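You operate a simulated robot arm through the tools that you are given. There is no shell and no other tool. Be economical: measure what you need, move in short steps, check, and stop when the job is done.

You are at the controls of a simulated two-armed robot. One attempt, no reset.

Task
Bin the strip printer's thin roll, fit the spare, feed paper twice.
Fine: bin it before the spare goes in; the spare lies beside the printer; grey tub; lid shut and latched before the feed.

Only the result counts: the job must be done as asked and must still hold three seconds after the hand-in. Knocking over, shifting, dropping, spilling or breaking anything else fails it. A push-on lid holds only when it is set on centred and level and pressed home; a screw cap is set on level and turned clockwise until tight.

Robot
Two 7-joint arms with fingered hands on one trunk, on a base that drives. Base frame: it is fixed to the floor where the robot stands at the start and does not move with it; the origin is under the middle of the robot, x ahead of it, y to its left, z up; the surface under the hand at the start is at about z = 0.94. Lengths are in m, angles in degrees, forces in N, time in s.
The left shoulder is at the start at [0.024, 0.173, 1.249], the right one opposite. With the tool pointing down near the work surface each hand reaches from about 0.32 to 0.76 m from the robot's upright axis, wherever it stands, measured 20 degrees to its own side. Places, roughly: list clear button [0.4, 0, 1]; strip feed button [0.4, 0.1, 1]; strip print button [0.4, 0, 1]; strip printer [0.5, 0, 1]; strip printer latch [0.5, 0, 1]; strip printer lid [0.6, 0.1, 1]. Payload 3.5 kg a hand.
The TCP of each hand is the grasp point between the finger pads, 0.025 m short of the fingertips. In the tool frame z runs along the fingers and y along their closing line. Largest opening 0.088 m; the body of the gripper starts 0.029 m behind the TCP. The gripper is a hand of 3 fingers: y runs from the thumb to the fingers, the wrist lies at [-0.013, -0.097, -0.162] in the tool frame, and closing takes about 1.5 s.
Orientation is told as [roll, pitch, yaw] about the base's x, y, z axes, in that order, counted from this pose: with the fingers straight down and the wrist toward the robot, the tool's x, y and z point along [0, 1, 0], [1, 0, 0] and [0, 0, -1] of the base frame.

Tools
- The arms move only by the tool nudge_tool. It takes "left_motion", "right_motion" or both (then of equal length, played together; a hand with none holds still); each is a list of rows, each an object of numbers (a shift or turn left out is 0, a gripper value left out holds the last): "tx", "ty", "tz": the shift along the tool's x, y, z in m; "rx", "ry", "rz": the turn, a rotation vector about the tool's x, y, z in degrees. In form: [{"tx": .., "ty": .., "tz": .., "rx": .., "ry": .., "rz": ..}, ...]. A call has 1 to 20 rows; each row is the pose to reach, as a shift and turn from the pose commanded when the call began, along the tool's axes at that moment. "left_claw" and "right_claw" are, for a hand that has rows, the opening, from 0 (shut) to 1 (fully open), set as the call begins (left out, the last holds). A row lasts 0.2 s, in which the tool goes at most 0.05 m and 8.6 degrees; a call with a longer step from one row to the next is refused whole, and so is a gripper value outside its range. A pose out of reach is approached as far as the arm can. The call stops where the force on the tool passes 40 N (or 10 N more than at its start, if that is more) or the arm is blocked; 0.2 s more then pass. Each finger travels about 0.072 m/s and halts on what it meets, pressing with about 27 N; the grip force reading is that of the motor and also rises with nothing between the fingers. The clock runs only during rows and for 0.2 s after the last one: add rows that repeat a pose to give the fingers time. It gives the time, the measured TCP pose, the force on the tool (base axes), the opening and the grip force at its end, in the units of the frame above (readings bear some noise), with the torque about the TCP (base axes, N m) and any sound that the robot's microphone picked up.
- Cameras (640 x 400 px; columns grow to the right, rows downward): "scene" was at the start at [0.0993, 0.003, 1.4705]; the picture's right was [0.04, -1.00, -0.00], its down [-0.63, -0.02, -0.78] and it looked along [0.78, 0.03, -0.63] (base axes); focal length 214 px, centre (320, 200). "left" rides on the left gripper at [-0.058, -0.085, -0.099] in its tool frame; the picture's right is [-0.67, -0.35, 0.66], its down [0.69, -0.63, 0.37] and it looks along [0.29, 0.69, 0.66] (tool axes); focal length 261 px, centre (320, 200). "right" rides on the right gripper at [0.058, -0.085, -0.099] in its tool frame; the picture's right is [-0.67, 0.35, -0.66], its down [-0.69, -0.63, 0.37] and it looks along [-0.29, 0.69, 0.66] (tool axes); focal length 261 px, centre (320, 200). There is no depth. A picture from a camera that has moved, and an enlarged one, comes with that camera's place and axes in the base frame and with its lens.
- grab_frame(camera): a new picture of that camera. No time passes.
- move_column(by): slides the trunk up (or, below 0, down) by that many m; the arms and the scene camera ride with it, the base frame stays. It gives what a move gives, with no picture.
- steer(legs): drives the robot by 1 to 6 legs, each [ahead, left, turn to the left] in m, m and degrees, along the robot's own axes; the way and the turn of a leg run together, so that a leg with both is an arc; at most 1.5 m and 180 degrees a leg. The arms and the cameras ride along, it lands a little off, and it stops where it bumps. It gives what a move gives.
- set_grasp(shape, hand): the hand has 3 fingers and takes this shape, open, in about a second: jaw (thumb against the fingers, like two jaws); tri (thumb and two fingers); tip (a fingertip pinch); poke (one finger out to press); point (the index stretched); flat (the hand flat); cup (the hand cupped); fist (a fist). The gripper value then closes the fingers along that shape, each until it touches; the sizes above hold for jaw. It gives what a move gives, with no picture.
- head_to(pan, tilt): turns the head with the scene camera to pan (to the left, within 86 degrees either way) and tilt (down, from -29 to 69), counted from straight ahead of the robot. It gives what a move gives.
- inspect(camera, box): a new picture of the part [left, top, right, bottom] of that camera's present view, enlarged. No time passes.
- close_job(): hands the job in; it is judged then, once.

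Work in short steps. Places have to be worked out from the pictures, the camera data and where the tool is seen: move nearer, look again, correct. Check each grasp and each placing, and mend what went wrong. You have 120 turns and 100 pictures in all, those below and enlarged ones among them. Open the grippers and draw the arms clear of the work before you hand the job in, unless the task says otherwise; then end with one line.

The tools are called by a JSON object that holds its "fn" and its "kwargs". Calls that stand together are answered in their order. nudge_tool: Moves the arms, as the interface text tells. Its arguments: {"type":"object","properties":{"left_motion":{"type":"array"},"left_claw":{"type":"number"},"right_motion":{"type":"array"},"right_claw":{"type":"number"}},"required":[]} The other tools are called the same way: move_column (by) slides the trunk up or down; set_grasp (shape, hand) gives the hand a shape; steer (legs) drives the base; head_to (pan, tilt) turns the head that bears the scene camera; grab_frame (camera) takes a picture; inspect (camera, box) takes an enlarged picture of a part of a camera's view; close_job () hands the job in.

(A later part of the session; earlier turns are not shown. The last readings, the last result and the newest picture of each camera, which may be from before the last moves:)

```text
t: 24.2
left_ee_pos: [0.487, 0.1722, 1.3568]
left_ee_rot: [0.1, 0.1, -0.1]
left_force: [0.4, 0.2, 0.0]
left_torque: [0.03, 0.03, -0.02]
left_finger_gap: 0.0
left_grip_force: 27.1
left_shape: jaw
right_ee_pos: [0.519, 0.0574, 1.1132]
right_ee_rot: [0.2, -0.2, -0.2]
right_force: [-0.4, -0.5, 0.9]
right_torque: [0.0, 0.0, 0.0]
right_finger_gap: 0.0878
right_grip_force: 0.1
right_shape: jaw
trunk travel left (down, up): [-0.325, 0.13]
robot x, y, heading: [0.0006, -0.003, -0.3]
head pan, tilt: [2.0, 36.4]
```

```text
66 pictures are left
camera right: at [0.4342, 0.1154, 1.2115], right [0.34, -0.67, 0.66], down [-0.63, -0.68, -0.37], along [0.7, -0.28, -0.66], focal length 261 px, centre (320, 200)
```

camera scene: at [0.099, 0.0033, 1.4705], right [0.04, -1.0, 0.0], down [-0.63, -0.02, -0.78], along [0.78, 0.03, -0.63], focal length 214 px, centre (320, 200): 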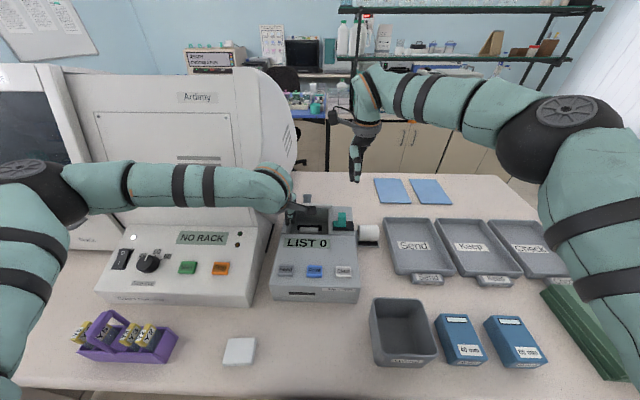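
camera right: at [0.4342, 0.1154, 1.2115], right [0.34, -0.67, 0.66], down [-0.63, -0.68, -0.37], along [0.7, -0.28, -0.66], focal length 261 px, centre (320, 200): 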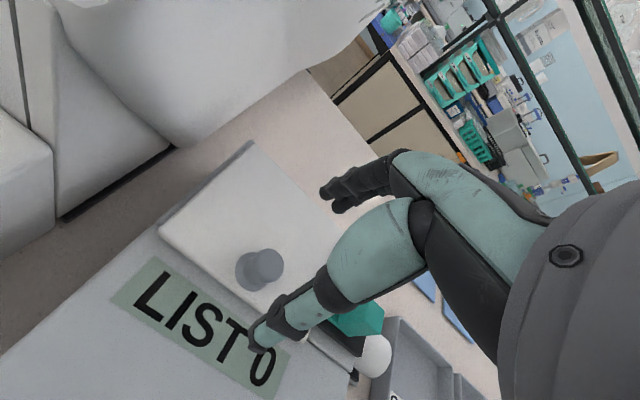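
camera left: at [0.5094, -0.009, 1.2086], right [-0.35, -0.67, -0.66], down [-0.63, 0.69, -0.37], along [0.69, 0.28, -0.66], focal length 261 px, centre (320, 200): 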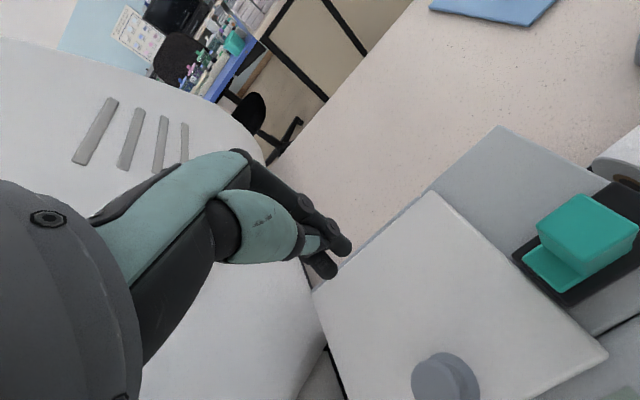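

Now I'll descend to z ≈ 1.068, grip the knob and lift along the arc as before.

{"fn": "nudge_tool", "kwargs": {"right_motion": [{"tz": 0.025, "ty": -0.003, "tx": -0.003}, {"tz": 0.045, "ty": -0.003, "tx": -0.003}, {"tz": 0.045, "ty": -0.003, "tx": -0.003}]}}

{"fn": "nudge_tool", "kwargs": {"right_motion": [{"tz": 0}, {"tz": 0}, {"tz": 0}, {"tz": 0}, {"tz": 0}, {"tz": 0}], "right_claw": 0}}

{"fn": "nudge_tool", "kwargs": {"right_motion": [{"tz": -0.01, "ty": 0.003, "rx": 4}, {"tz": -0.02, "ty": 0.008, "rx": 10}, {"tz": -0.0304, "ty": 0.0156, "rx": 16}, {"ty": 0.0243, "tz": -0.0403, "rx": 22}, {"ty": 0.0343, "tz": -0.0491, "rx": 28}, {"ty": 0.0452, "tz": -0.0565, "rx": 32}]}}

{"fn": "grab_frame", "kwargs": {"camera": "left"}}

```text
t: 25.0
left_ee_pos: [0.4855, 0.1721, 1.358]
left_ee_rot: [0.1, 0.1, -0.1]
left_force: [0.0, 0.6, 0.2]
left_torque: [-0.03, 0.0, -0.01]
left_finger_gap: 0.0003
left_grip_force: 27.1
left_shape: jaw
right_ee_pos: [0.5168, 0.0536, 1.069]
right_ee_rot: [0.0, -0.4, 0.1]
right_force: [-0.4, -0.3, -0.2]
right_torque: [0.0, 0.02, 0.0]
right_finger_gap: 0.0875
right_grip_force: 0.1
right_shape: jaw
trunk travel left (down, up): [-0.325, 0.13]
robot x, y, heading: [0.0004, 0.0022, -0.1]
head pan, tilt: [2.0, 36.4]
```

```text
t: 26.4
left_ee_pos: [0.4851, 0.1698, 1.3571]
left_ee_rot: [0.0, 0.1, -0.1]
left_force: [0.1, 0.0, 0.3]
left_torque: [0.01, 0.02, 0.0]
left_finger_gap: 0.0
left_grip_force: 26.6
left_shape: jaw
right_ee_pos: [0.5157, 0.0535, 1.0683]
right_ee_rot: [0.1, -0.4, 0.1]
right_force: [-1.5, -1.9, 0.0]
right_torque: [-0.02, -0.03, -0.01]
right_finger_gap: 0.0152
right_grip_force: 26.9
right_shape: jaw
trunk travel left (down, up): [-0.325, 0.13]
robot x, y, heading: [0.0007, 0.0024, -0.0]
head pan, tilt: [2.0, 36.4]
```

```text
t: 27.8
left_ee_pos: [0.4873, 0.1719, 1.3562]
left_ee_rot: [0.0, 0.2, -0.1]
left_force: [0.3, -0.4, -0.5]
left_torque: [0.0, -0.01, -0.02]
left_finger_gap: 0.0001
left_grip_force: 27.2
left_shape: jaw
right_ee_pos: [0.5616, 0.0533, 1.1236]
right_ee_rot: [0.2, 31.8, 0.1]
right_force: [2.8, 0.3, -5.0]
right_torque: [-0.02, -0.04, 0.0]
right_finger_gap: 0.0151
right_grip_force: 27.3
right_shape: jaw
trunk travel left (down, up): [-0.325, 0.13]
robot x, y, heading: [0.0027, 0.0011, 0.0]
head pan, tilt: [2.0, 36.4]
```

```text
65 pictures are left
camera left: at [0.4022, 0.1135, 1.4574], right [-0.35, -0.67, -0.66], down [-0.63, 0.69, -0.36], along [0.69, 0.29, -0.66], focal length 261 px, centre (320, 200)
```

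left: 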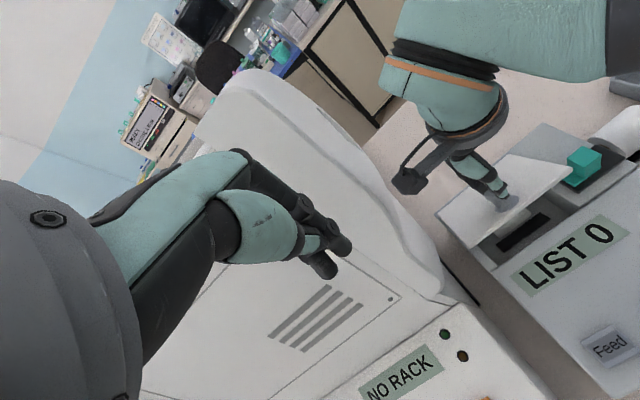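

The lid is held at about 40° again. The left hand comes in along the same path to the lid edge.

{"fn": "nudge_tool", "kwargs": {"left_motion": [{"tx": -0.04, "ty": -0.015, "tz": 0.02}, {"tx": -0.076, "ty": -0.017, "tz": 0.05}, {"tx": -0.076, "ty": -0.017, "tz": 0.095}, {"tx": -0.076, "ty": -0.017, "tz": 0.14}, {"tx": -0.076, "ty": -0.017, "tz": 0.185}, {"tx": -0.076, "ty": -0.017, "tz": 0.23}, {"tx": -0.076, "ty": -0.017, "tz": 0.269}, {"tx": -0.076, "ty": -0.005, "tz": 0.269}, {"tx": -0.076, "ty": 0.006, "tz": 0.269}, {"tx": -0.076, "ty": 0.017, "tz": 0.269}, {"tx": -0.076, "ty": 0.022, "tz": 0.269}]}}

```text
t: 30.2
left_ee_pos: [0.5037, 0.0954, 1.088]
left_ee_rot: [0.0, 0.1, -0.1]
left_force: [-24.0, 3.5, 9.6]
left_torque: [0.07, -0.36, 0.32]
left_finger_gap: 0.0
left_grip_force: 27.4
left_shape: jaw
right_ee_pos: [0.5585, 0.0535, 1.1266]
right_ee_rot: [0.1, 31.3, 0.0]
right_force: [14.7, -0.6, -4.8]
right_torque: [-0.02, -0.42, 0.02]
right_finger_gap: 0.0165
right_grip_force: 26.7
right_shape: jaw
trunk travel left (down, up): [-0.325, 0.13]
robot x, y, heading: [-0.0003, -0.0007, -0.1]
head pan, tilt: [2.0, 36.4]
```

Contact again. The right hand releases and leaves, then the left pushes straight on forward.

{"fn": "nudge_tool", "kwargs": {"right_motion": [{"tz": 0}, {"tz": 0}, {"tz": 0}, {"tz": -0.03}, {"tz": -0.06}, {"tz": -0.09}, {"tx": -0.03, "tz": -0.1}, {"tx": -0.07, "tz": -0.1}, {"tx": -0.11, "tz": -0.1}, {"tx": -0.15, "tz": -0.1}, {"tx": -0.19, "tz": -0.1}, {"tx": -0.22, "tz": -0.1}], "right_claw": 0.5}}

{"fn": "nudge_tool", "kwargs": {"left_motion": [{"ty": 0.015}, {"ty": 0.03}, {"ty": 0.045}, {"ty": 0.06}, {"ty": 0.075}, {"ty": 0.09}]}}

{"fn": "grab_frame", "kwargs": {"camera": "left"}}

{"fn": "grab_frame", "kwargs": {"camera": "scene"}}

```text
t: 32.8
left_ee_pos: [0.5035, 0.0946, 1.0882]
left_ee_rot: [0.2, -0.1, 0.0]
left_force: [-13.7, 0.9, 9.3]
left_torque: [0.12, -0.31, 0.13]
left_finger_gap: 0.0001
left_grip_force: 27.1
left_shape: jaw
right_ee_pos: [0.5648, -0.1314, 1.2031]
right_ee_rot: [-0.4, 29.3, -1.1]
right_force: [0.4, 1.2, -0.5]
right_torque: [0.02, 0.02, 0.01]
right_finger_gap: 0.0438
right_grip_force: 0.1
right_shape: jaw
right hand out of reach, approached as far as the arm can: row 4, 5, 6, 7, 8, 9, 10, 11, 12
trunk travel left (down, up): [-0.325, 0.13]
robot x, y, heading: [0.0029, -0.0007, 0.0]
head pan, tilt: [2.0, 36.4]
```

```text
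t: 33.3
left_ee_pos: [0.5135, 0.0955, 1.0949]
left_ee_rot: [0.0, -0.6, -0.2]
left_force: [-33.4, 4.0, 29.8]
left_torque: [0.25, -0.81, 0.41]
left_finger_gap: 0.0
left_grip_force: 26.5
left_shape: jaw
right_ee_pos: [0.5592, -0.1281, 1.208]
right_ee_rot: [-0.5, 29.0, -1.2]
right_force: [0.1, 0.5, -0.2]
right_torque: [-0.01, -0.03, 0.01]
right_finger_gap: 0.0437
right_grip_force: 0.0
right_shape: jaw
trunk travel left (down, up): [-0.325, 0.13]
robot x, y, heading: [-0.0001, -0.0011, -0.3]
head pan, tilt: [2.0, 36.4]
stopped in row 2 (left hand): the force on the tool passed its limit at 43 N (the readings are from after the stop); the commanded pose is now the measured one
```

```text
64 pictures are left
camera left: at [0.4269, 0.0366, 1.1941], right [-0.35, -0.67, -0.66], down [-0.62, 0.69, -0.37], along [0.7, 0.28, -0.65], focal length 261 px, centre (320, 200)
```

left: 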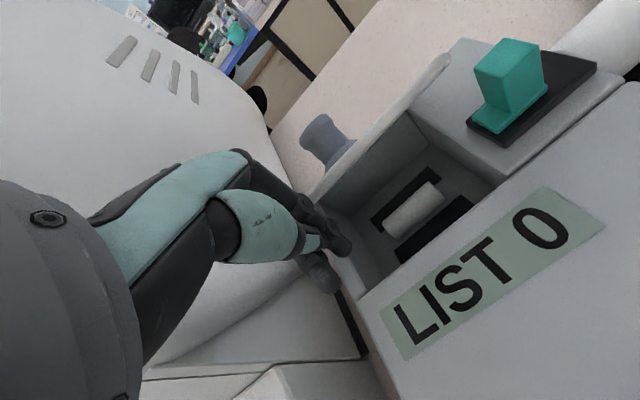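

```text
63 pictures are left
camera scene: at [0.0871, 0.0035, 1.4716], right [0.04, -1.0, 0.0], down [-0.62, -0.02, -0.78], along [0.78, 0.03, -0.62], focal length 214 px, centre (320, 200)
```

scene: 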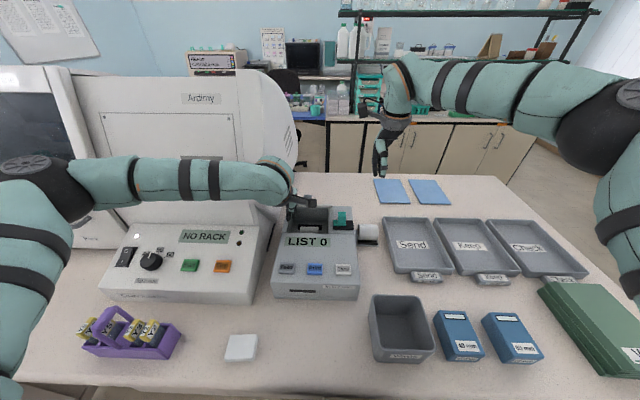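

The 45° reaction suggests the lid edge is rubbing up the finger, so I'll follow the edge's own arc, up as well as forward.

{"fn": "nudge_tool", "kwargs": {"left_motion": [{"ty": 0.007, "tz": -0.007}, {"ty": 0.015, "tz": -0.014}, {"ty": 0.023, "tz": -0.021}, {"ty": 0.032, "tz": -0.027}, {"ty": 0.041, "tz": -0.032}, {"ty": 0.051, "tz": -0.036}, {"ty": 0.061, "tz": -0.039}, {"ty": 0.071, "tz": -0.041}, {"ty": 0.081, "tz": -0.042}, {"ty": 0.092, "tz": -0.042}, {"ty": 0.105, "tz": -0.04}]}}

{"fn": "grab_frame", "kwargs": {"camera": "left"}}

```text
t: 35.7
left_ee_pos: [0.6251, 0.0887, 1.1272]
left_ee_rot: [0.3, 0.0, -0.3]
left_force: [-0.8, -0.1, 0.2]
left_torque: [-0.06, 0.02, -0.01]
left_finger_gap: 0.0001
left_grip_force: 26.8
left_shape: jaw
right_ee_pos: [0.5658, -0.1344, 1.2027]
right_ee_rot: [-0.2, 29.4, -1.1]
right_force: [0.9, 0.7, 0.9]
right_torque: [-0.02, 0.04, -0.03]
right_finger_gap: 0.0439
right_grip_force: 0.0
right_shape: jaw
trunk travel left (down, up): [-0.325, 0.13]
robot x, y, heading: [-0.0046, 0.002, 0.1]
head pan, tilt: [2.0, 36.4]
```

```text
62 pictures are left
camera left: at [0.5388, 0.0302, 1.2284], right [-0.35, -0.67, -0.66], down [-0.63, 0.69, -0.36], along [0.7, 0.28, -0.66], focal length 261 px, centre (320, 200)
```

left: 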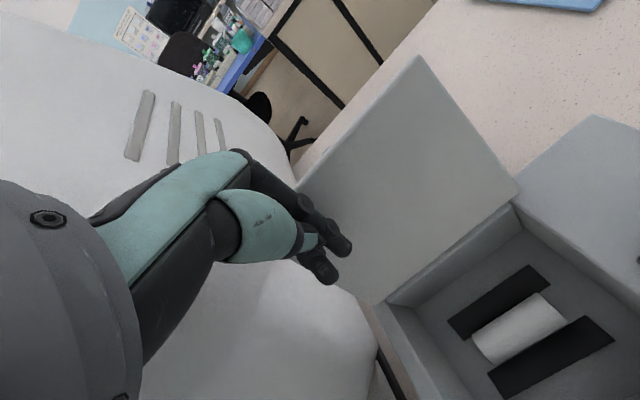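

The lid is open past vertical and free of the hand. I'll withdraw the left hand and look at the well.

{"fn": "nudge_tool", "kwargs": {"left_motion": [{"ty": -0.04}, {"ty": -0.085, "tz": -0.01}, {"ty": -0.125, "tz": -0.03}, {"ty": -0.15, "tz": -0.07}, {"ty": -0.165, "tz": -0.11, "tx": 0.02}, {"ty": -0.17, "tz": -0.15, "tx": 0.045}, {"ty": -0.17, "tz": -0.19, "tx": 0.07}, {"ty": -0.16, "tz": -0.23, "tx": 0.09}]}}

{"fn": "grab_frame", "kwargs": {"camera": "left"}}

{"fn": "grab_frame", "kwargs": {"camera": "scene"}}

{"fn": "inspect", "kwargs": {"camera": "scene", "box": [260, 180, 400, 310]}}

{"fn": "grab_frame", "kwargs": {"camera": "right"}}

```text
t: 37.5
left_ee_pos: [0.4684, 0.1852, 1.3582]
left_ee_rot: [-0.1, 0.1, -0.1]
left_force: [0.2, -0.2, -0.1]
left_torque: [0.0, 0.01, -0.01]
left_finger_gap: 0.0
left_grip_force: 26.7
left_shape: jaw
right_ee_pos: [0.5684, -0.1289, 1.2017]
right_ee_rot: [-0.6, 29.4, -1.2]
right_force: [-0.6, -0.2, 0.3]
right_torque: [-0.01, 0.01, -0.03]
right_finger_gap: 0.0439
right_grip_force: 0.1
right_shape: jaw
trunk travel left (down, up): [-0.325, 0.13]
robot x, y, heading: [-0.0015, -0.0018, 0.2]
head pan, tilt: [2.0, 36.4]
```

```text
61 pictures are left
camera left: at [0.3826, 0.1268, 1.4593], right [-0.35, -0.67, -0.66], down [-0.63, 0.69, -0.37], along [0.69, 0.28, -0.66], focal length 261 px, centre (320, 200)
```

left: 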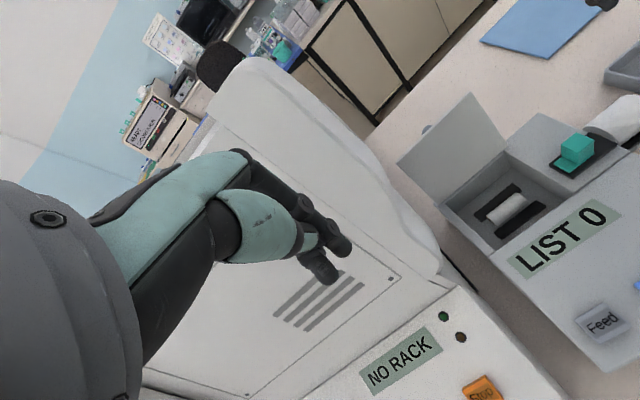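

```text
60 pictures are left
camera scene: at [0.0986, 0.003, 1.4705], right [0.04, -1.0, 0.0], down [-0.63, -0.02, -0.78], along [0.78, 0.03, -0.63], focal length 214 px, centre (320, 200)
```

scene: 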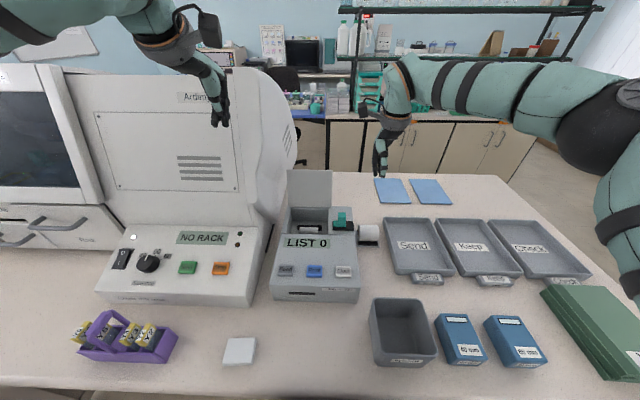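

```text
3.08 times, centred on (330, 245) of scene
camera zoom: at [0.0986, 0.003, 1.4705], right [0.04, -1.0, 0.0], down [-0.63, -0.02, -0.78], along [0.78, 0.03, -0.63], focal length 660 px, centre (289, 62)
```

zoom: 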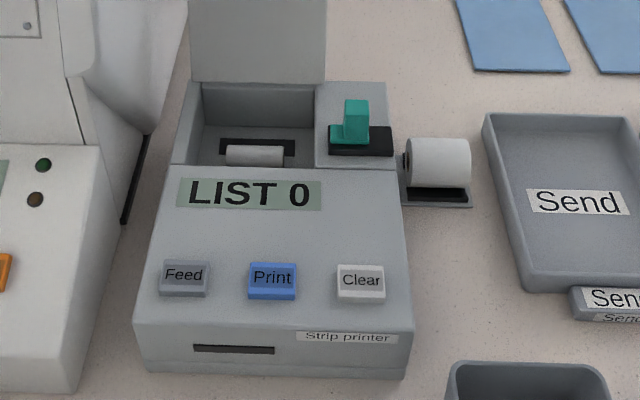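

```text
58 pictures are left
camera right: at [0.5447, -0.0695, 1.3297], right [0.61, -0.68, 0.4], down [-0.74, -0.67, 0.0], along [0.28, -0.3, -0.91], focal length 261 px, centre (320, 200)
```

right: 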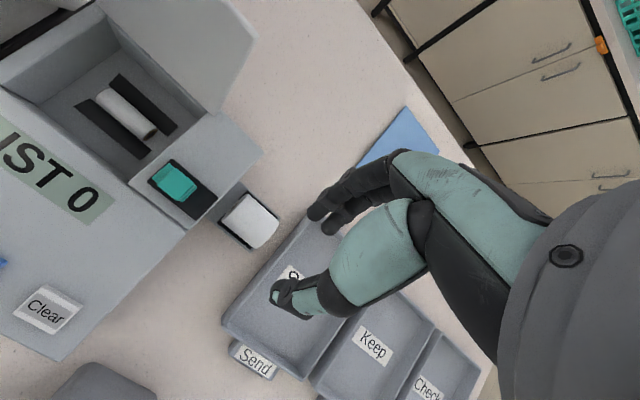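

The thin roll triangulates to about (0.565, 0.055, 0.966) with its axis along y. I'll enlarge the well to see the cradle.

{"fn": "inspect", "kwargs": {"camera": "right", "box": [40, 40, 300, 260]}}

{"fn": "inspect", "kwargs": {"camera": "left", "box": [430, 80, 640, 260]}}

```text
1.82 times, centred on (170, 150) of right
camera zoom: at [0.5447, -0.0695, 1.3297], right [0.61, -0.68, 0.4], down [-0.74, -0.67, 0.0], along [0.28, -0.3, -0.91], focal length 474 px, centre (593, 291)
```

zoom: 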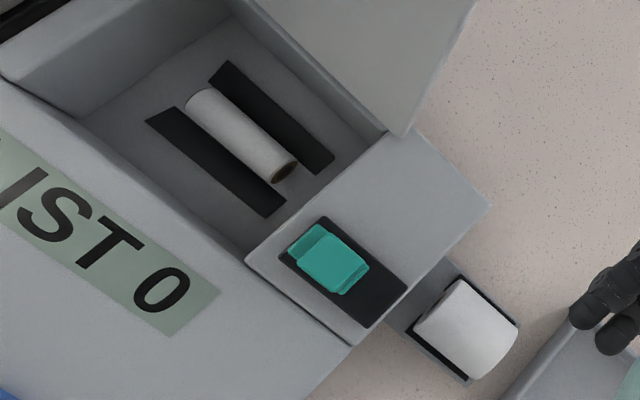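

```text
2.22 times, centred on (535, 170) of left
camera zoom: at [0.3826, 0.1268, 1.4593], right [-0.35, -0.67, -0.66], down [-0.63, 0.69, -0.37], along [0.69, 0.28, -0.66], focal length 579 px, centre (-158, 267)
```

zoom: 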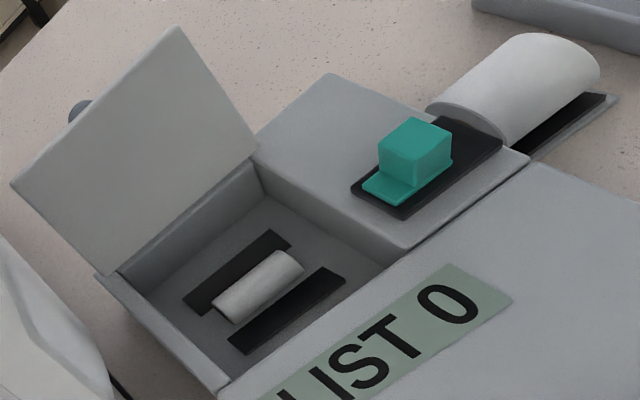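

The roll lies between two low ridges, free on top. I'll straighten the right hand and bring it half-open above the roll.

{"fn": "nudge_tool", "kwargs": {"right_motion": [{"rx": -7.4}, {"rx": -14.8}, {"rx": -22.2}, {"rx": -29.4}, {"rx": -29.4, "tx": 0.04, "ty": 0.004, "tz": 0.008}, {"rx": -29.4, "tx": 0.08, "ty": 0.01, "tz": 0.02}, {"rx": -29.4, "tx": 0.12, "ty": 0.015, "tz": 0.03}, {"rx": -29.4, "tx": 0.155, "ty": 0.024, "tz": 0.05}, {"rx": -29.4, "tx": 0.184, "ty": 0.0363, "tz": 0.0714}], "right_claw": 0.55}}

{"fn": "grab_frame", "kwargs": {"camera": "right"}}

{"fn": "inspect", "kwargs": {"camera": "left", "box": [400, 40, 640, 260]}}

```text
t: 39.5
left_ee_pos: [0.4699, 0.1861, 1.3571]
left_ee_rot: [-0.2, 0.2, -0.1]
left_force: [-0.1, 0.3, -0.9]
left_torque: [0.01, 0.0, 0.0]
left_finger_gap: 0.0
left_grip_force: 27.6
left_shape: jaw
right_ee_pos: [0.5698, 0.0566, 1.1205]
right_ee_rot: [-0.5, 0.1, -1.1]
right_force: [0.0, 0.3, 0.2]
right_torque: [0.0, 0.01, -0.01]
right_finger_gap: 0.0479
right_grip_force: 0.2
right_shape: jaw
trunk travel left (down, up): [-0.325, 0.13]
robot x, y, heading: [-0.0017, 0.0005, -0.1]
head pan, tilt: [2.0, 36.4]
```

```text
55 pictures are left
camera right: at [0.4854, 0.1164, 1.2191], right [0.34, -0.67, 0.66], down [-0.64, -0.68, -0.36], along [0.69, -0.3, -0.66], focal length 261 px, centre (320, 200)
```

right: 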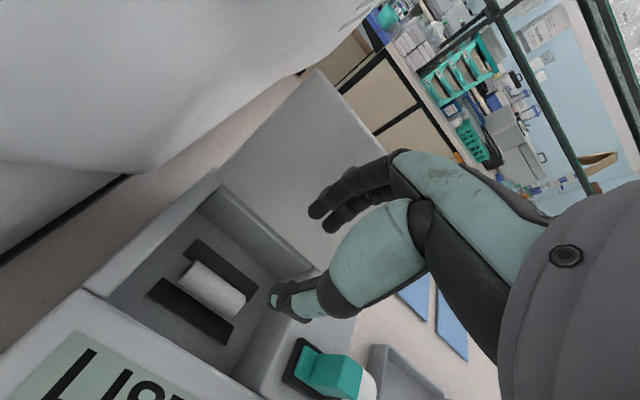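

```text
1.82 times, centred on (520, 150) of left
camera zoom: at [0.3841, 0.128, 1.4581], right [-0.35, -0.67, -0.65], down [-0.63, 0.69, -0.37], along [0.69, 0.28, -0.66], focal length 474 px, centre (-44, 291)
```

zoom: 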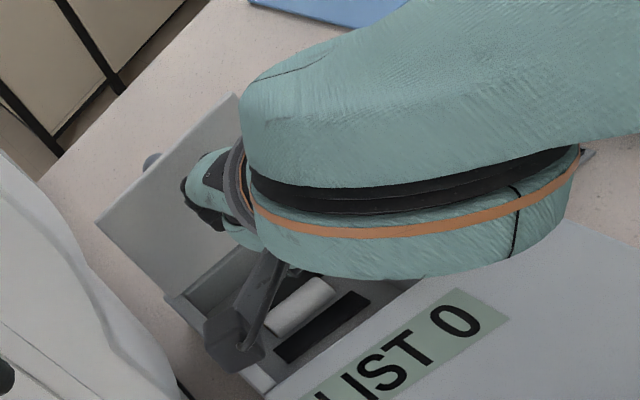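

From here the roll is at (0.564, 0.054). I'll descend vertically onto it in steps to z 0.985.

{"fn": "nudge_tool", "kwargs": {"right_motion": [{"tx": -0.002, "ty": -0.005, "tz": 0.03}, {"tx": -0.002, "ty": -0.005, "tz": 0.06}, {"tx": -0.002, "ty": -0.005, "tz": 0.085}, {"tx": -0.002, "ty": -0.005, "tz": 0.105}]}}

{"fn": "grab_frame", "kwargs": {"camera": "right"}}

```text
t: 40.5
left_ee_pos: [0.4685, 0.1853, 1.3582]
left_ee_rot: [0.0, 0.0, -0.1]
left_force: [0.2, -0.6, 0.6]
left_torque: [-0.02, 0.0, 0.0]
left_finger_gap: 0.0
left_grip_force: 27.5
left_shape: jaw
right_ee_pos: [0.5635, 0.0512, 1.0151]
right_ee_rot: [-0.4, -0.1, -1.0]
right_force: [-0.1, -0.4, 0.2]
right_torque: [-0.03, 0.02, -0.01]
right_finger_gap: 0.0483
right_grip_force: 0.1
right_shape: jaw
trunk travel left (down, up): [-0.325, 0.13]
robot x, y, heading: [-0.0036, -0.001, -0.1]
head pan, tilt: [2.0, 36.4]
```

```text
53 pictures are left
camera right: at [0.4804, 0.1117, 1.1146], right [0.34, -0.67, 0.66], down [-0.64, -0.68, -0.36], along [0.69, -0.3, -0.66], focal length 261 px, centre (320, 200)
```

right: 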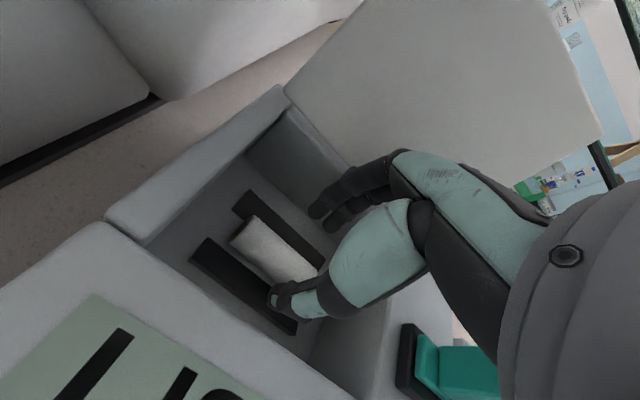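

The jaw straddles the roll. I'll descend the last 28 mm with a small correction.

{"fn": "nudge_tool", "kwargs": {"right_motion": [{"tx": 0.003, "ty": 0.004, "tz": 0.012}, {"tx": 0.003, "ty": 0.004, "tz": 0.022}, {"tx": 0.003, "ty": 0.004, "tz": 0.03}]}}

{"fn": "grab_frame", "kwargs": {"camera": "right"}}

```text
t: 41.3
left_ee_pos: [0.4614, 0.1848, 1.3605]
left_ee_rot: [0.1, -0.2, 0.0]
left_force: [-0.2, 0.9, 1.0]
left_torque: [0.02, 0.01, 0.01]
left_finger_gap: 0.0002
left_grip_force: 27.3
left_shape: jaw
right_ee_pos: [0.5636, 0.0546, 0.9914]
right_ee_rot: [-0.3, -0.5, -1.1]
right_force: [-3.3, 1.5, 27.5]
right_torque: [0.04, 0.74, -0.09]
right_finger_gap: 0.0469
right_grip_force: 0.0
right_shape: jaw
trunk travel left (down, up): [-0.325, 0.13]
robot x, y, heading: [0.0014, 0.0004, -0.0]
head pan, tilt: [2.0, 36.4]
```

```text
52 pictures are left
camera right: at [0.4792, 0.1146, 1.0887], right [0.33, -0.67, 0.66], down [-0.64, -0.68, -0.37], along [0.69, -0.3, -0.65], focal length 261 px, centre (320, 200)
```

right: 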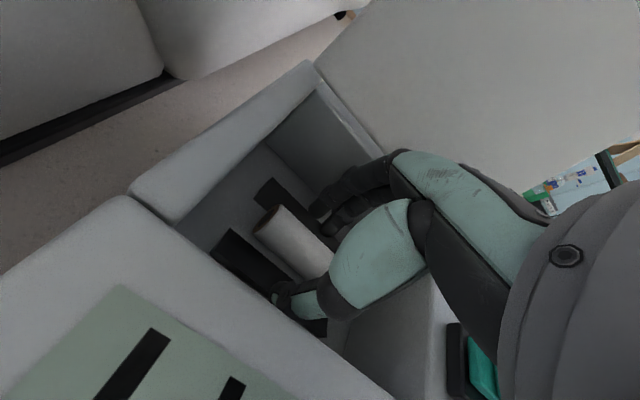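

Contact at z 0.991, the thumb tip resting on the front ridge. I'll lift 3 mm and close on the roll just above the ridges.

{"fn": "nudge_tool", "kwargs": {"right_motion": [{"tz": -0.004, "ty": 0.003}, {"tz": -0.003, "ty": 0.003}, {"tz": -0.003, "ty": 0.003}, {"tz": -0.003, "ty": 0.003}, {"tz": -0.003, "ty": 0.003}, {"tz": -0.003, "ty": 0.003}], "right_claw": 0}}

{"fn": "grab_frame", "kwargs": {"camera": "right"}}

```text
t: 42.7
left_ee_pos: [0.464, 0.1842, 1.3593]
left_ee_rot: [0.0, -0.2, 0.0]
left_force: [0.2, 0.4, -0.4]
left_torque: [-0.03, 0.01, 0.02]
left_finger_gap: 0.0001
left_grip_force: 27.1
left_shape: jaw
right_ee_pos: [0.5666, 0.0544, 0.9903]
right_ee_rot: [-0.4, -0.1, -1.0]
right_force: [-11.4, 0.1, 16.5]
right_torque: [0.04, 0.66, -0.2]
right_finger_gap: 0.0363
right_grip_force: 26.6
right_shape: jaw
trunk travel left (down, up): [-0.325, 0.13]
robot x, y, heading: [-0.0042, 0.002, -0.1]
head pan, tilt: [2.0, 36.4]
```

```text
51 pictures are left
camera right: at [0.4829, 0.1146, 1.0891], right [0.34, -0.67, 0.66], down [-0.64, -0.68, -0.36], along [0.69, -0.3, -0.66], focal length 261 px, centre (320, 200)
```

right: 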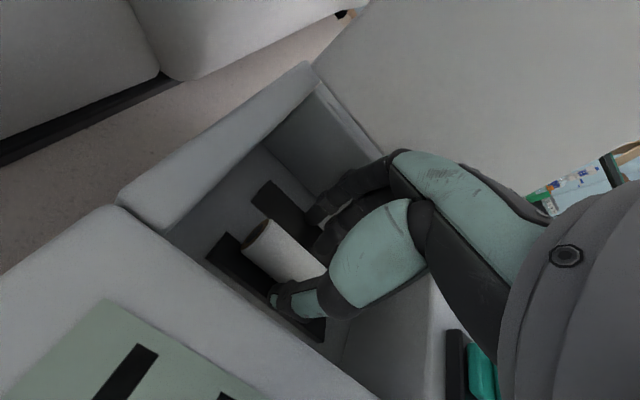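

The thumb jams on the front ridge (gap 36 mm). I'll reopen, rise to z ≈ 0.998 and close again.

{"fn": "nudge_tool", "kwargs": {"right_motion": [{"tz": 0}, {"tz": -0.003}, {"tz": -0.01}, {"tz": -0.01}], "right_claw": 0.55}}

{"fn": "nudge_tool", "kwargs": {"right_motion": [{"tz": 0}, {"tz": 0}, {"tz": 0}, {"tz": 0}, {"tz": 0}, {"tz": 0}], "right_claw": 0}}

{"fn": "grab_frame", "kwargs": {"camera": "right"}}

```text
t: 43.7
left_ee_pos: [0.4664, 0.1854, 1.3595]
left_ee_rot: [-0.1, -0.1, -0.1]
left_force: [0.2, 0.0, -0.3]
left_torque: [-0.04, 0.01, 0.02]
left_finger_gap: 0.0
left_grip_force: 27.8
left_shape: jaw
right_ee_pos: [0.5679, 0.0551, 1.0]
right_ee_rot: [-0.4, 0.0, -1.1]
right_force: [-16.7, -1.6, -4.3]
right_torque: [0.03, 0.0, -0.22]
right_finger_gap: 0.0432
right_grip_force: 0.1
right_shape: jaw
trunk travel left (down, up): [-0.325, 0.13]
robot x, y, heading: [-0.0022, 0.0023, 0.2]
head pan, tilt: [2.0, 36.4]
```

```text
t: 45.1
left_ee_pos: [0.4657, 0.1844, 1.3603]
left_ee_rot: [0.0, -0.3, -0.1]
left_force: [0.1, -0.4, 0.7]
left_torque: [-0.02, -0.02, -0.01]
left_finger_gap: 0.0
left_grip_force: 26.5
left_shape: jaw
right_ee_pos: [0.5676, 0.0558, 1.0025]
right_ee_rot: [-0.3, -0.3, -1.0]
right_force: [0.7, 1.6, 28.4]
right_torque: [0.15, 0.19, -0.18]
right_finger_gap: 0.0115
right_grip_force: 26.9
right_shape: jaw
trunk travel left (down, up): [-0.325, 0.13]
robot x, y, heading: [0.002, -0.0039, 0.0]
head pan, tilt: [2.0, 36.4]
```

```text
50 pictures are left
camera right: at [0.4844, 0.1148, 1.1001], right [0.33, -0.67, 0.66], down [-0.64, -0.68, -0.36], along [0.69, -0.3, -0.66], focal length 261 px, centre (320, 200)
```

right: 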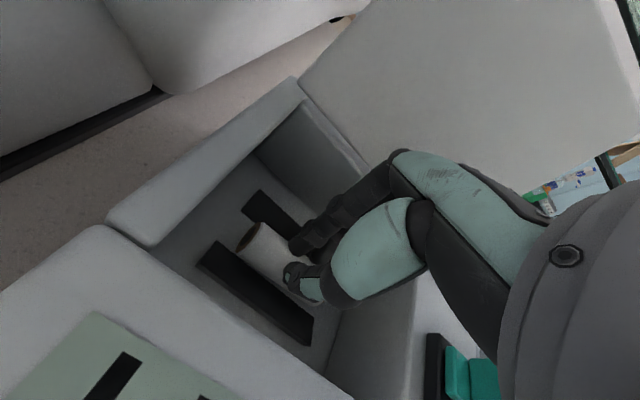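

The fingers wedge on the roll's upper chord (gap 11.5 mm), so they're about 8 mm too high. The roll's centre must be at about z 0.968, just above ridge height. I'll reopen and close at z 0.994.

{"fn": "nudge_tool", "kwargs": {"right_motion": [{"tz": -0.004}, {"tz": -0.002}, {"tz": 0.0}, {"tz": 0.004}, {"tz": 0.004}], "right_claw": 0.5}}

{"fn": "nudge_tool", "kwargs": {"right_motion": [{"tz": 0}, {"tz": 0}, {"tz": 0}, {"tz": 0}, {"tz": 0}, {"tz": 0}], "right_claw": 0}}

{"fn": "grab_frame", "kwargs": {"camera": "right"}}

```text
t: 46.3
left_ee_pos: [0.4647, 0.1857, 1.3584]
left_ee_rot: [0.0, -0.1, -0.1]
left_force: [0.5, -0.4, 0.9]
left_torque: [-0.01, 0.0, -0.03]
left_finger_gap: 0.0002
left_grip_force: 26.9
left_shape: jaw
right_ee_pos: [0.5674, 0.0553, 0.9966]
right_ee_rot: [-0.5, 0.0, -1.0]
right_force: [-15.6, 0.0, 4.0]
right_torque: [-0.01, -0.3, -0.14]
right_finger_gap: 0.0404
right_grip_force: 0.1
right_shape: jaw
trunk travel left (down, up): [-0.325, 0.13]
robot x, y, heading: [-0.0022, 0.0005, 0.2]
head pan, tilt: [2.0, 36.4]
```

```text
t: 47.7
left_ee_pos: [0.4682, 0.1842, 1.359]
left_ee_rot: [-0.1, 0.0, -0.1]
left_force: [0.2, 0.0, 0.3]
left_torque: [0.03, -0.03, 0.01]
left_finger_gap: 0.0
left_grip_force: 27.0
left_shape: jaw
right_ee_pos: [0.5691, 0.055, 0.996]
right_ee_rot: [-0.3, -0.1, -1.0]
right_force: [1.3, -0.1, 12.1]
right_torque: [-0.03, -0.03, 0.02]
right_finger_gap: 0.0165
right_grip_force: 27.1
right_shape: jaw
trunk travel left (down, up): [-0.325, 0.13]
robot x, y, heading: [-0.0021, 0.0012, -0.2]
head pan, tilt: [2.0, 36.4]
```

```text
49 pictures are left
camera right: at [0.486, 0.1149, 1.0945], right [0.34, -0.67, 0.66], down [-0.64, -0.68, -0.36], along [0.69, -0.3, -0.66], focal length 261 px, centre (320, 200)
```

right: 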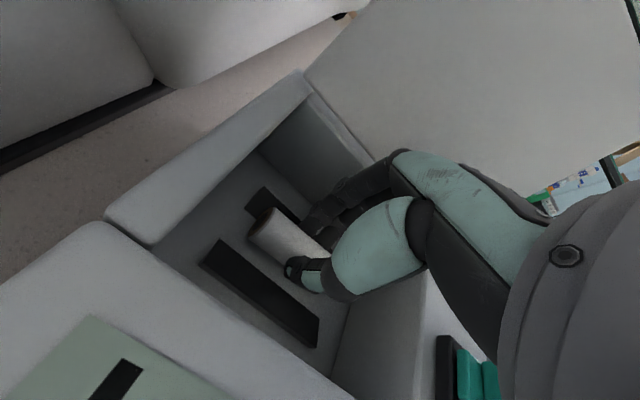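

Now the gap is 16.5 mm with the roll between the pads. I'll test with a slow 15 mm lift.

{"fn": "nudge_tool", "kwargs": {"right_motion": [{"tz": -0.003}, {"tz": -0.006}, {"tz": -0.01}, {"tz": -0.015}, {"tz": -0.015}]}}

{"fn": "grab_frame", "kwargs": {"camera": "right"}}

```text
t: 48.9
left_ee_pos: [0.4687, 0.1844, 1.358]
left_ee_rot: [-0.1, -0.1, 0.0]
left_force: [0.4, 0.5, -0.7]
left_torque: [0.0, -0.02, -0.03]
left_finger_gap: 0.0
left_grip_force: 26.6
left_shape: jaw
right_ee_pos: [0.57, 0.0545, 1.0101]
right_ee_rot: [-0.4, 0.1, -0.9]
right_force: [-0.3, 0.0, 0.6]
right_torque: [-0.03, 0.02, -0.03]
right_finger_gap: 0.0161
right_grip_force: 27.7
right_shape: jaw
trunk travel left (down, up): [-0.325, 0.13]
robot x, y, heading: [0.0023, 0.0004, 0.1]
head pan, tilt: [2.0, 36.4]
```

```text
48 pictures are left
camera right: at [0.4867, 0.1152, 1.1083], right [0.34, -0.67, 0.66], down [-0.64, -0.68, -0.36], along [0.69, -0.3, -0.66], focal length 261 px, centre (320, 200)
```

right: 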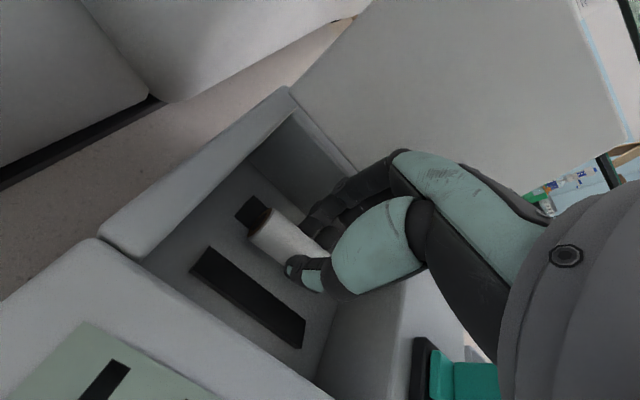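

The roll came up with the fingers. I'll lift it straight out to z ≈ 1.17, then carry it back and right toward the tub.

{"fn": "nudge_tool", "kwargs": {"right_motion": [{"tz": -0.02}, {"tz": -0.045}, {"tz": -0.07}, {"tz": -0.095}, {"tz": -0.12}, {"tz": -0.145}, {"tz": -0.165}]}}

{"fn": "nudge_tool", "kwargs": {"right_motion": [{"tx": -0.02, "ty": -0.025}, {"tx": -0.045, "ty": -0.055}, {"tx": -0.07, "ty": -0.085}, {"tx": -0.095, "ty": -0.115}, {"tx": -0.12, "ty": -0.145}, {"tx": -0.14, "ty": -0.165}]}}

{"fn": "grab_frame", "kwargs": {"camera": "right"}}

{"fn": "grab_frame", "kwargs": {"camera": "scene"}}

```text
t: 50.5
left_ee_pos: [0.47, 0.1846, 1.3578]
left_ee_rot: [0.0, 0.1, -0.1]
left_force: [-0.4, 1.1, -0.5]
left_torque: [-0.02, -0.01, 0.0]
left_finger_gap: 0.0
left_grip_force: 26.6
left_shape: jaw
right_ee_pos: [0.5712, 0.0568, 1.1749]
right_ee_rot: [-0.4, 0.1, -1.0]
right_force: [0.1, -0.6, -0.1]
right_torque: [0.0, 0.0, -0.01]
right_finger_gap: 0.0128
right_grip_force: 26.9
right_shape: jaw
trunk travel left (down, up): [-0.325, 0.13]
robot x, y, heading: [0.0015, -0.0, 0.2]
head pan, tilt: [2.0, 36.4]
```

```text
t: 51.9
left_ee_pos: [0.4686, 0.1848, 1.3583]
left_ee_rot: [0.0, 0.0, -0.1]
left_force: [0.9, -0.7, -0.3]
left_torque: [0.02, 0.04, 0.0]
left_finger_gap: 0.0002
left_grip_force: 26.6
left_shape: jaw
right_ee_pos: [0.4027, -0.082, 1.175]
right_ee_rot: [-0.4, 0.1, -1.0]
right_force: [-0.1, 0.2, 0.1]
right_torque: [-0.01, 0.03, -0.01]
right_finger_gap: 0.0126
right_grip_force: 27.2
right_shape: jaw
trunk travel left (down, up): [-0.325, 0.13]
robot x, y, heading: [0.0017, -0.0025, 0.2]
head pan, tilt: [2.0, 36.4]
```

```text
47 pictures are left
camera right: at [0.3191, -0.0216, 1.2744], right [0.34, -0.67, 0.66], down [-0.64, -0.68, -0.36], along [0.69, -0.3, -0.66], focal length 261 px, centre (320, 200)
```

right: 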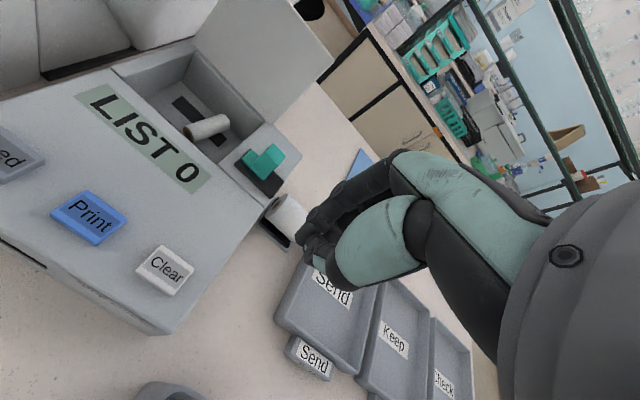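

```text
46 pictures are left
camera scene: at [0.0985, 0.002, 1.4705], right [0.04, -1.0, 0.0], down [-0.63, -0.02, -0.78], along [0.78, 0.03, -0.63], focal length 214 px, centre (320, 200)
```

scene: 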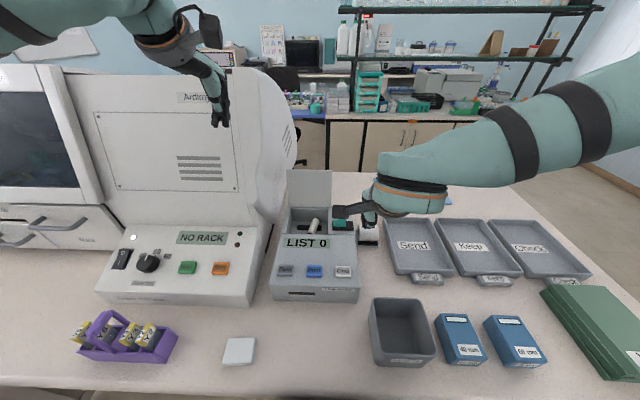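

The roll slipped out during the lift and now lies askew back in the well. I'll look closely.

{"fn": "inspect", "kwargs": {"camera": "right", "box": [100, 40, 320, 240]}}

{"fn": "inspect", "kwargs": {"camera": "left", "box": [400, 80, 620, 280]}}

{"fn": "inspect", "kwargs": {"camera": "scene", "box": [275, 190, 375, 270]}}

```text
2.00 times, centred on (210, 140) of right
camera zoom: at [0.3191, -0.0216, 1.2744], right [0.34, -0.67, 0.66], down [-0.64, -0.68, -0.36], along [0.69, -0.3, -0.66], focal length 521 px, centre (540, 320)
```

zoom: 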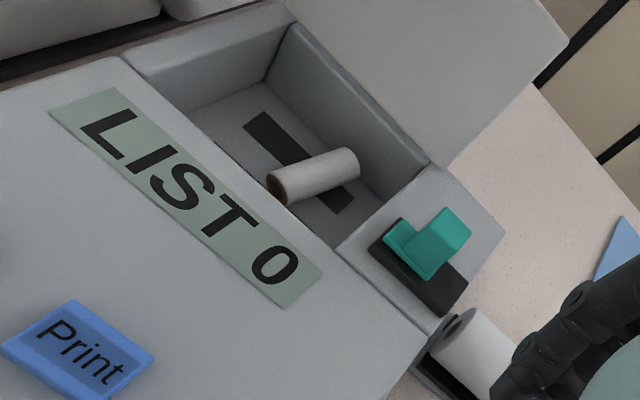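

```text
2.00 times, centred on (510, 180) of left
camera zoom: at [0.3826, 0.1254, 1.4588], right [-0.35, -0.67, -0.66], down [-0.63, 0.69, -0.36], along [0.69, 0.28, -0.66], focal length 521 px, centre (-60, 240)
```

zoom: 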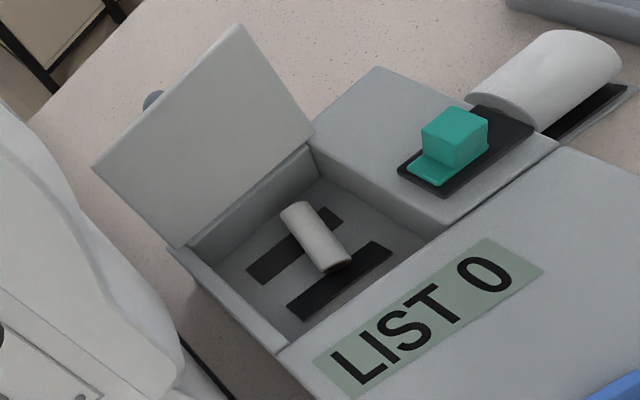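

```text
5.00 times, centred on (325, 230) of scene
camera zoom: at [0.0985, 0.002, 1.4705], right [0.04, -1.0, 0.0], down [-0.63, -0.02, -0.78], along [0.78, 0.03, -0.63], focal length 1072 px, centre (295, 50)
```

zoom: 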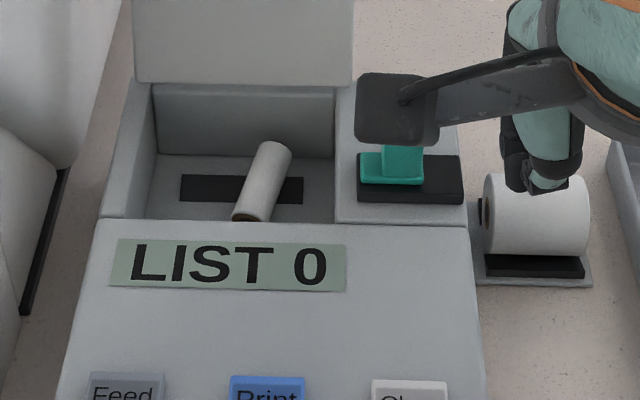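

The roll now lies across the ridges, centre about (0.573, 0.042, 0.977), its axis 12° off the x direction and raised, which is a better grasp. I'll turn the right hand to yaw 78° so it closes across the roll, and hover above.

{"fn": "nudge_tool", "kwargs": {"right_motion": [{"tx": 0.005, "ty": 0.01, "tz": -0.01, "rz": -8}, {"tx": 0.015, "ty": 0.025, "tz": -0.02, "rz": -16}, {"tx": 0.03, "ty": 0.045, "tz": -0.02, "rz": -24}, {"tx": 0.045, "ty": 0.065, "tz": -0.02, "rz": -32}, {"tx": 0.06, "ty": 0.085, "tz": -0.02, "rz": -40}, {"tx": 0.075, "ty": 0.105, "tz": -0.02, "rz": -48}, {"tx": 0.09, "ty": 0.125, "tz": -0.01, "rz": -56}, {"tx": 0.105, "ty": 0.145, "tz": 0.0, "rz": -64}, {"tx": 0.118, "ty": 0.16, "tz": 0.02, "rz": -72}, {"tx": 0.124, "ty": 0.169, "tz": 0.04, "rz": -79}], "right_claw": 0.55}}

{"fn": "grab_frame", "kwargs": {"camera": "right"}}

{"fn": "grab_frame", "kwargs": {"camera": "scene"}}

{"fn": "inspect", "kwargs": {"camera": "left", "box": [400, 60, 640, 280]}}

```text
t: 54.1
left_ee_pos: [0.4691, 0.1852, 1.3585]
left_ee_rot: [0.0, 0.0, -0.2]
left_force: [-0.7, 0.6, -0.3]
left_torque: [-0.02, -0.02, -0.02]
left_finger_gap: 0.0
left_grip_force: 26.6
left_shape: jaw
right_ee_pos: [0.5092, -0.0078, 1.1958]
right_ee_rot: [-0.2, 0.3, 47.0]
right_force: [0.0, -0.6, -0.5]
right_torque: [0.0, 0.01, -0.02]
right_finger_gap: 0.048
right_grip_force: 0.1
right_shape: jaw
right hand out of reach, approached as far as the arm can: row 7, 8, 9, 10
trunk travel left (down, up): [-0.325, 0.13]
robot x, y, heading: [0.0013, -0.0, -0.0]
head pan, tilt: [2.0, 36.4]
```

```text
42 pictures are left
camera right: at [0.4097, -0.0298, 1.2949], right [0.73, -0.2, 0.66], down [0.07, -0.93, -0.36], along [0.68, 0.31, -0.66], focal length 261 px, centre (320, 200)
```

right: 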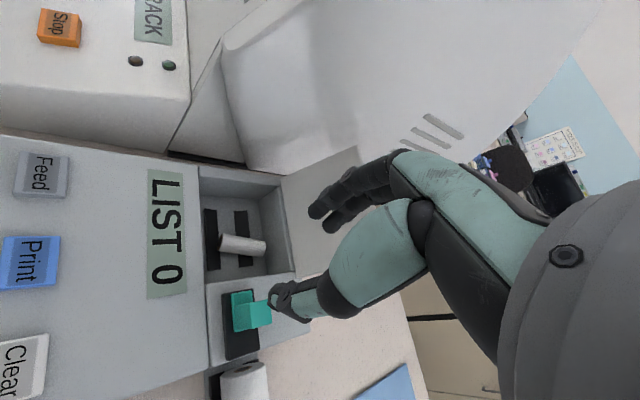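

```text
41 pictures are left
camera scene: at [0.099, 0.003, 1.4705], right [0.04, -1.0, 0.0], down [-0.63, -0.02, -0.78], along [0.78, 0.03, -0.63], focal length 214 px, centre (320, 200)
```

scene: 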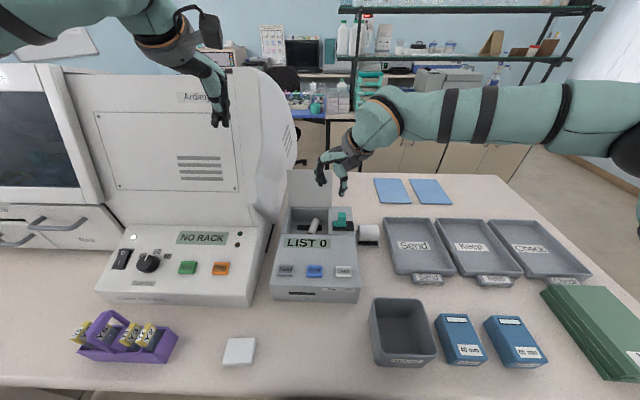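

```text
1.82 times, centred on (520, 170) of left
camera zoom: at [0.3832, 0.1264, 1.4586], right [-0.35, -0.67, -0.66], down [-0.63, 0.69, -0.37], along [0.69, 0.28, -0.66], focal length 474 px, centre (-44, 254)
```

zoom: 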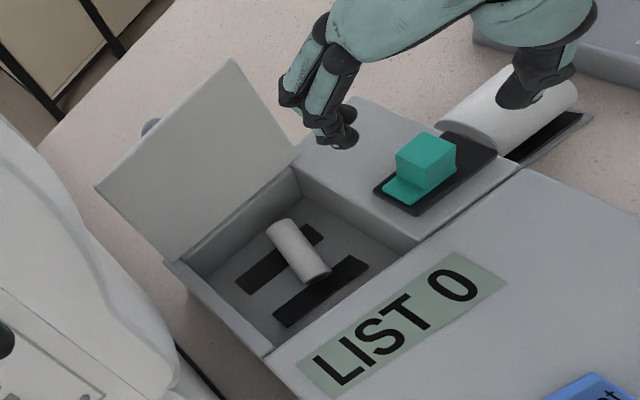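

At this height the right wrist yaw is limited to about 47°. I'll move over the roll and ask for a bit more yaw lower down, to see what is reachable.

{"fn": "nudge_tool", "kwargs": {"right_motion": [{"tx": 0.0, "ty": 0.035, "tz": 0.02}, {"tx": -0.005, "ty": 0.065, "tz": 0.04}, {"tx": -0.009, "ty": 0.076, "tz": 0.065}, {"tx": -0.009, "ty": 0.076, "tz": 0.085, "rz": -8}, {"tx": -0.009, "ty": 0.076, "tz": 0.1, "rz": -16}, {"tx": -0.009, "ty": 0.076, "tz": 0.1, "rz": -24}]}}

{"fn": "grab_frame", "kwargs": {"camera": "right"}}

```text
t: 55.5
left_ee_pos: [0.4689, 0.1849, 1.3582]
left_ee_rot: [0.1, 0.0, -0.1]
left_force: [-0.7, 0.1, -0.3]
left_torque: [-0.02, 0.0, -0.02]
left_finger_gap: 0.0
left_grip_force: 27.0
left_shape: jaw
right_ee_pos: [0.5338, 0.0175, 1.1744]
right_ee_rot: [-0.1, 0.2, 46.9]
right_force: [-0.1, 0.9, -0.1]
right_torque: [0.02, 0.03, -0.01]
right_finger_gap: 0.048
right_grip_force: 0.0
right_shape: jaw
right hand out of reach, approached as far as the arm can: row 2, 3, 4, 5, 6
trunk travel left (down, up): [-0.325, 0.13]
robot x, y, heading: [0.0039, -0.0016, 0.2]
head pan, tilt: [2.0, 36.4]
```

```text
39 pictures are left
camera right: at [0.4336, -0.0048, 1.2741], right [0.73, -0.2, 0.66], down [0.07, -0.93, -0.36], along [0.68, 0.31, -0.66], focal length 261 px, centre (320, 200)
```

right: 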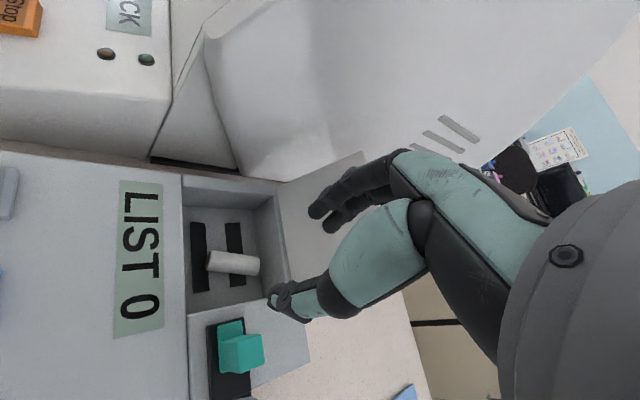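

The arm can't bring that yaw over the roll. Instead I'll align the hand with the roll's axis (yaw -12°) and grip it end to end. Its rear end is against the well wall, so first I'll drag it forward a little with closed fingertips on top.

{"fn": "nudge_tool", "kwargs": {"right_motion": [{"rz": 8}, {"rz": 16}, {"rz": 24}, {"rz": 32, "ty": 0.01}, {"rz": 40, "ty": 0.02, "tx": -0.004}, {"rz": 48, "ty": 0.03, "tx": -0.008, "tz": 0.02}, {"rz": 56, "ty": 0.0411, "tx": -0.0082, "tz": 0.05}, {"rz": 59, "ty": 0.0411, "tx": -0.0082, "tz": 0.085}, {"rz": 59, "ty": 0.0411, "tx": -0.0082, "tz": 0.115}], "right_claw": 0}}

{"fn": "grab_frame", "kwargs": {"camera": "right"}}

```text
t: 57.5
left_ee_pos: [0.4704, 0.1842, 1.3574]
left_ee_rot: [0.0, 0.0, -0.1]
left_force: [0.0, -0.5, 0.7]
left_torque: [0.01, -0.03, -0.02]
left_finger_gap: 0.0
left_grip_force: 26.5
left_shape: jaw
right_ee_pos: [0.569, 0.0425, 1.0615]
right_ee_rot: [-0.5, -0.1, -12.1]
right_force: [0.1, 0.0, 0.2]
right_torque: [0.02, 0.0, 0.01]
right_finger_gap: 0.0
right_grip_force: 26.4
right_shape: jaw
trunk travel left (down, up): [-0.325, 0.13]
robot x, y, heading: [-0.0009, 0.0005, 0.1]
head pan, tilt: [2.0, 36.4]
```

```text
38 pictures are left
camera right: at [0.4987, 0.1177, 1.1593], right [0.2, -0.72, 0.66], down [-0.76, -0.54, -0.36], along [0.62, -0.43, -0.66], focal length 261 px, centre (320, 200)
```

right: 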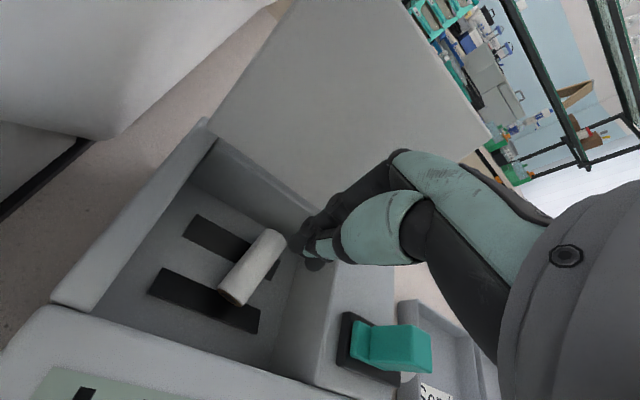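

The roll's top is near z 0.988. I'll lower the closed fingertips onto it and read the force.

{"fn": "nudge_tool", "kwargs": {"right_motion": [{"ty": 0.01, "tz": 0.02}, {"ty": 0.01, "tz": 0.04}, {"ty": 0.01, "tz": 0.048}]}}

```text
t: 58.3
left_ee_pos: [0.4688, 0.1846, 1.3575]
left_ee_rot: [0.1, 0.1, 0.0]
left_force: [-0.4, 0.3, 0.8]
left_torque: [-0.01, 0.0, 0.01]
left_finger_gap: 0.0
left_grip_force: 27.0
left_shape: jaw
right_ee_pos: [0.5779, 0.0401, 1.0127]
right_ee_rot: [-0.4, -0.1, -12.0]
right_force: [0.7, 0.4, -0.5]
right_torque: [-0.01, -0.02, 0.04]
right_finger_gap: 0.0002
right_grip_force: 26.8
right_shape: jaw
trunk travel left (down, up): [-0.325, 0.13]
robot x, y, heading: [-0.0007, -0.0, -0.0]
head pan, tilt: [2.0, 36.4]
```

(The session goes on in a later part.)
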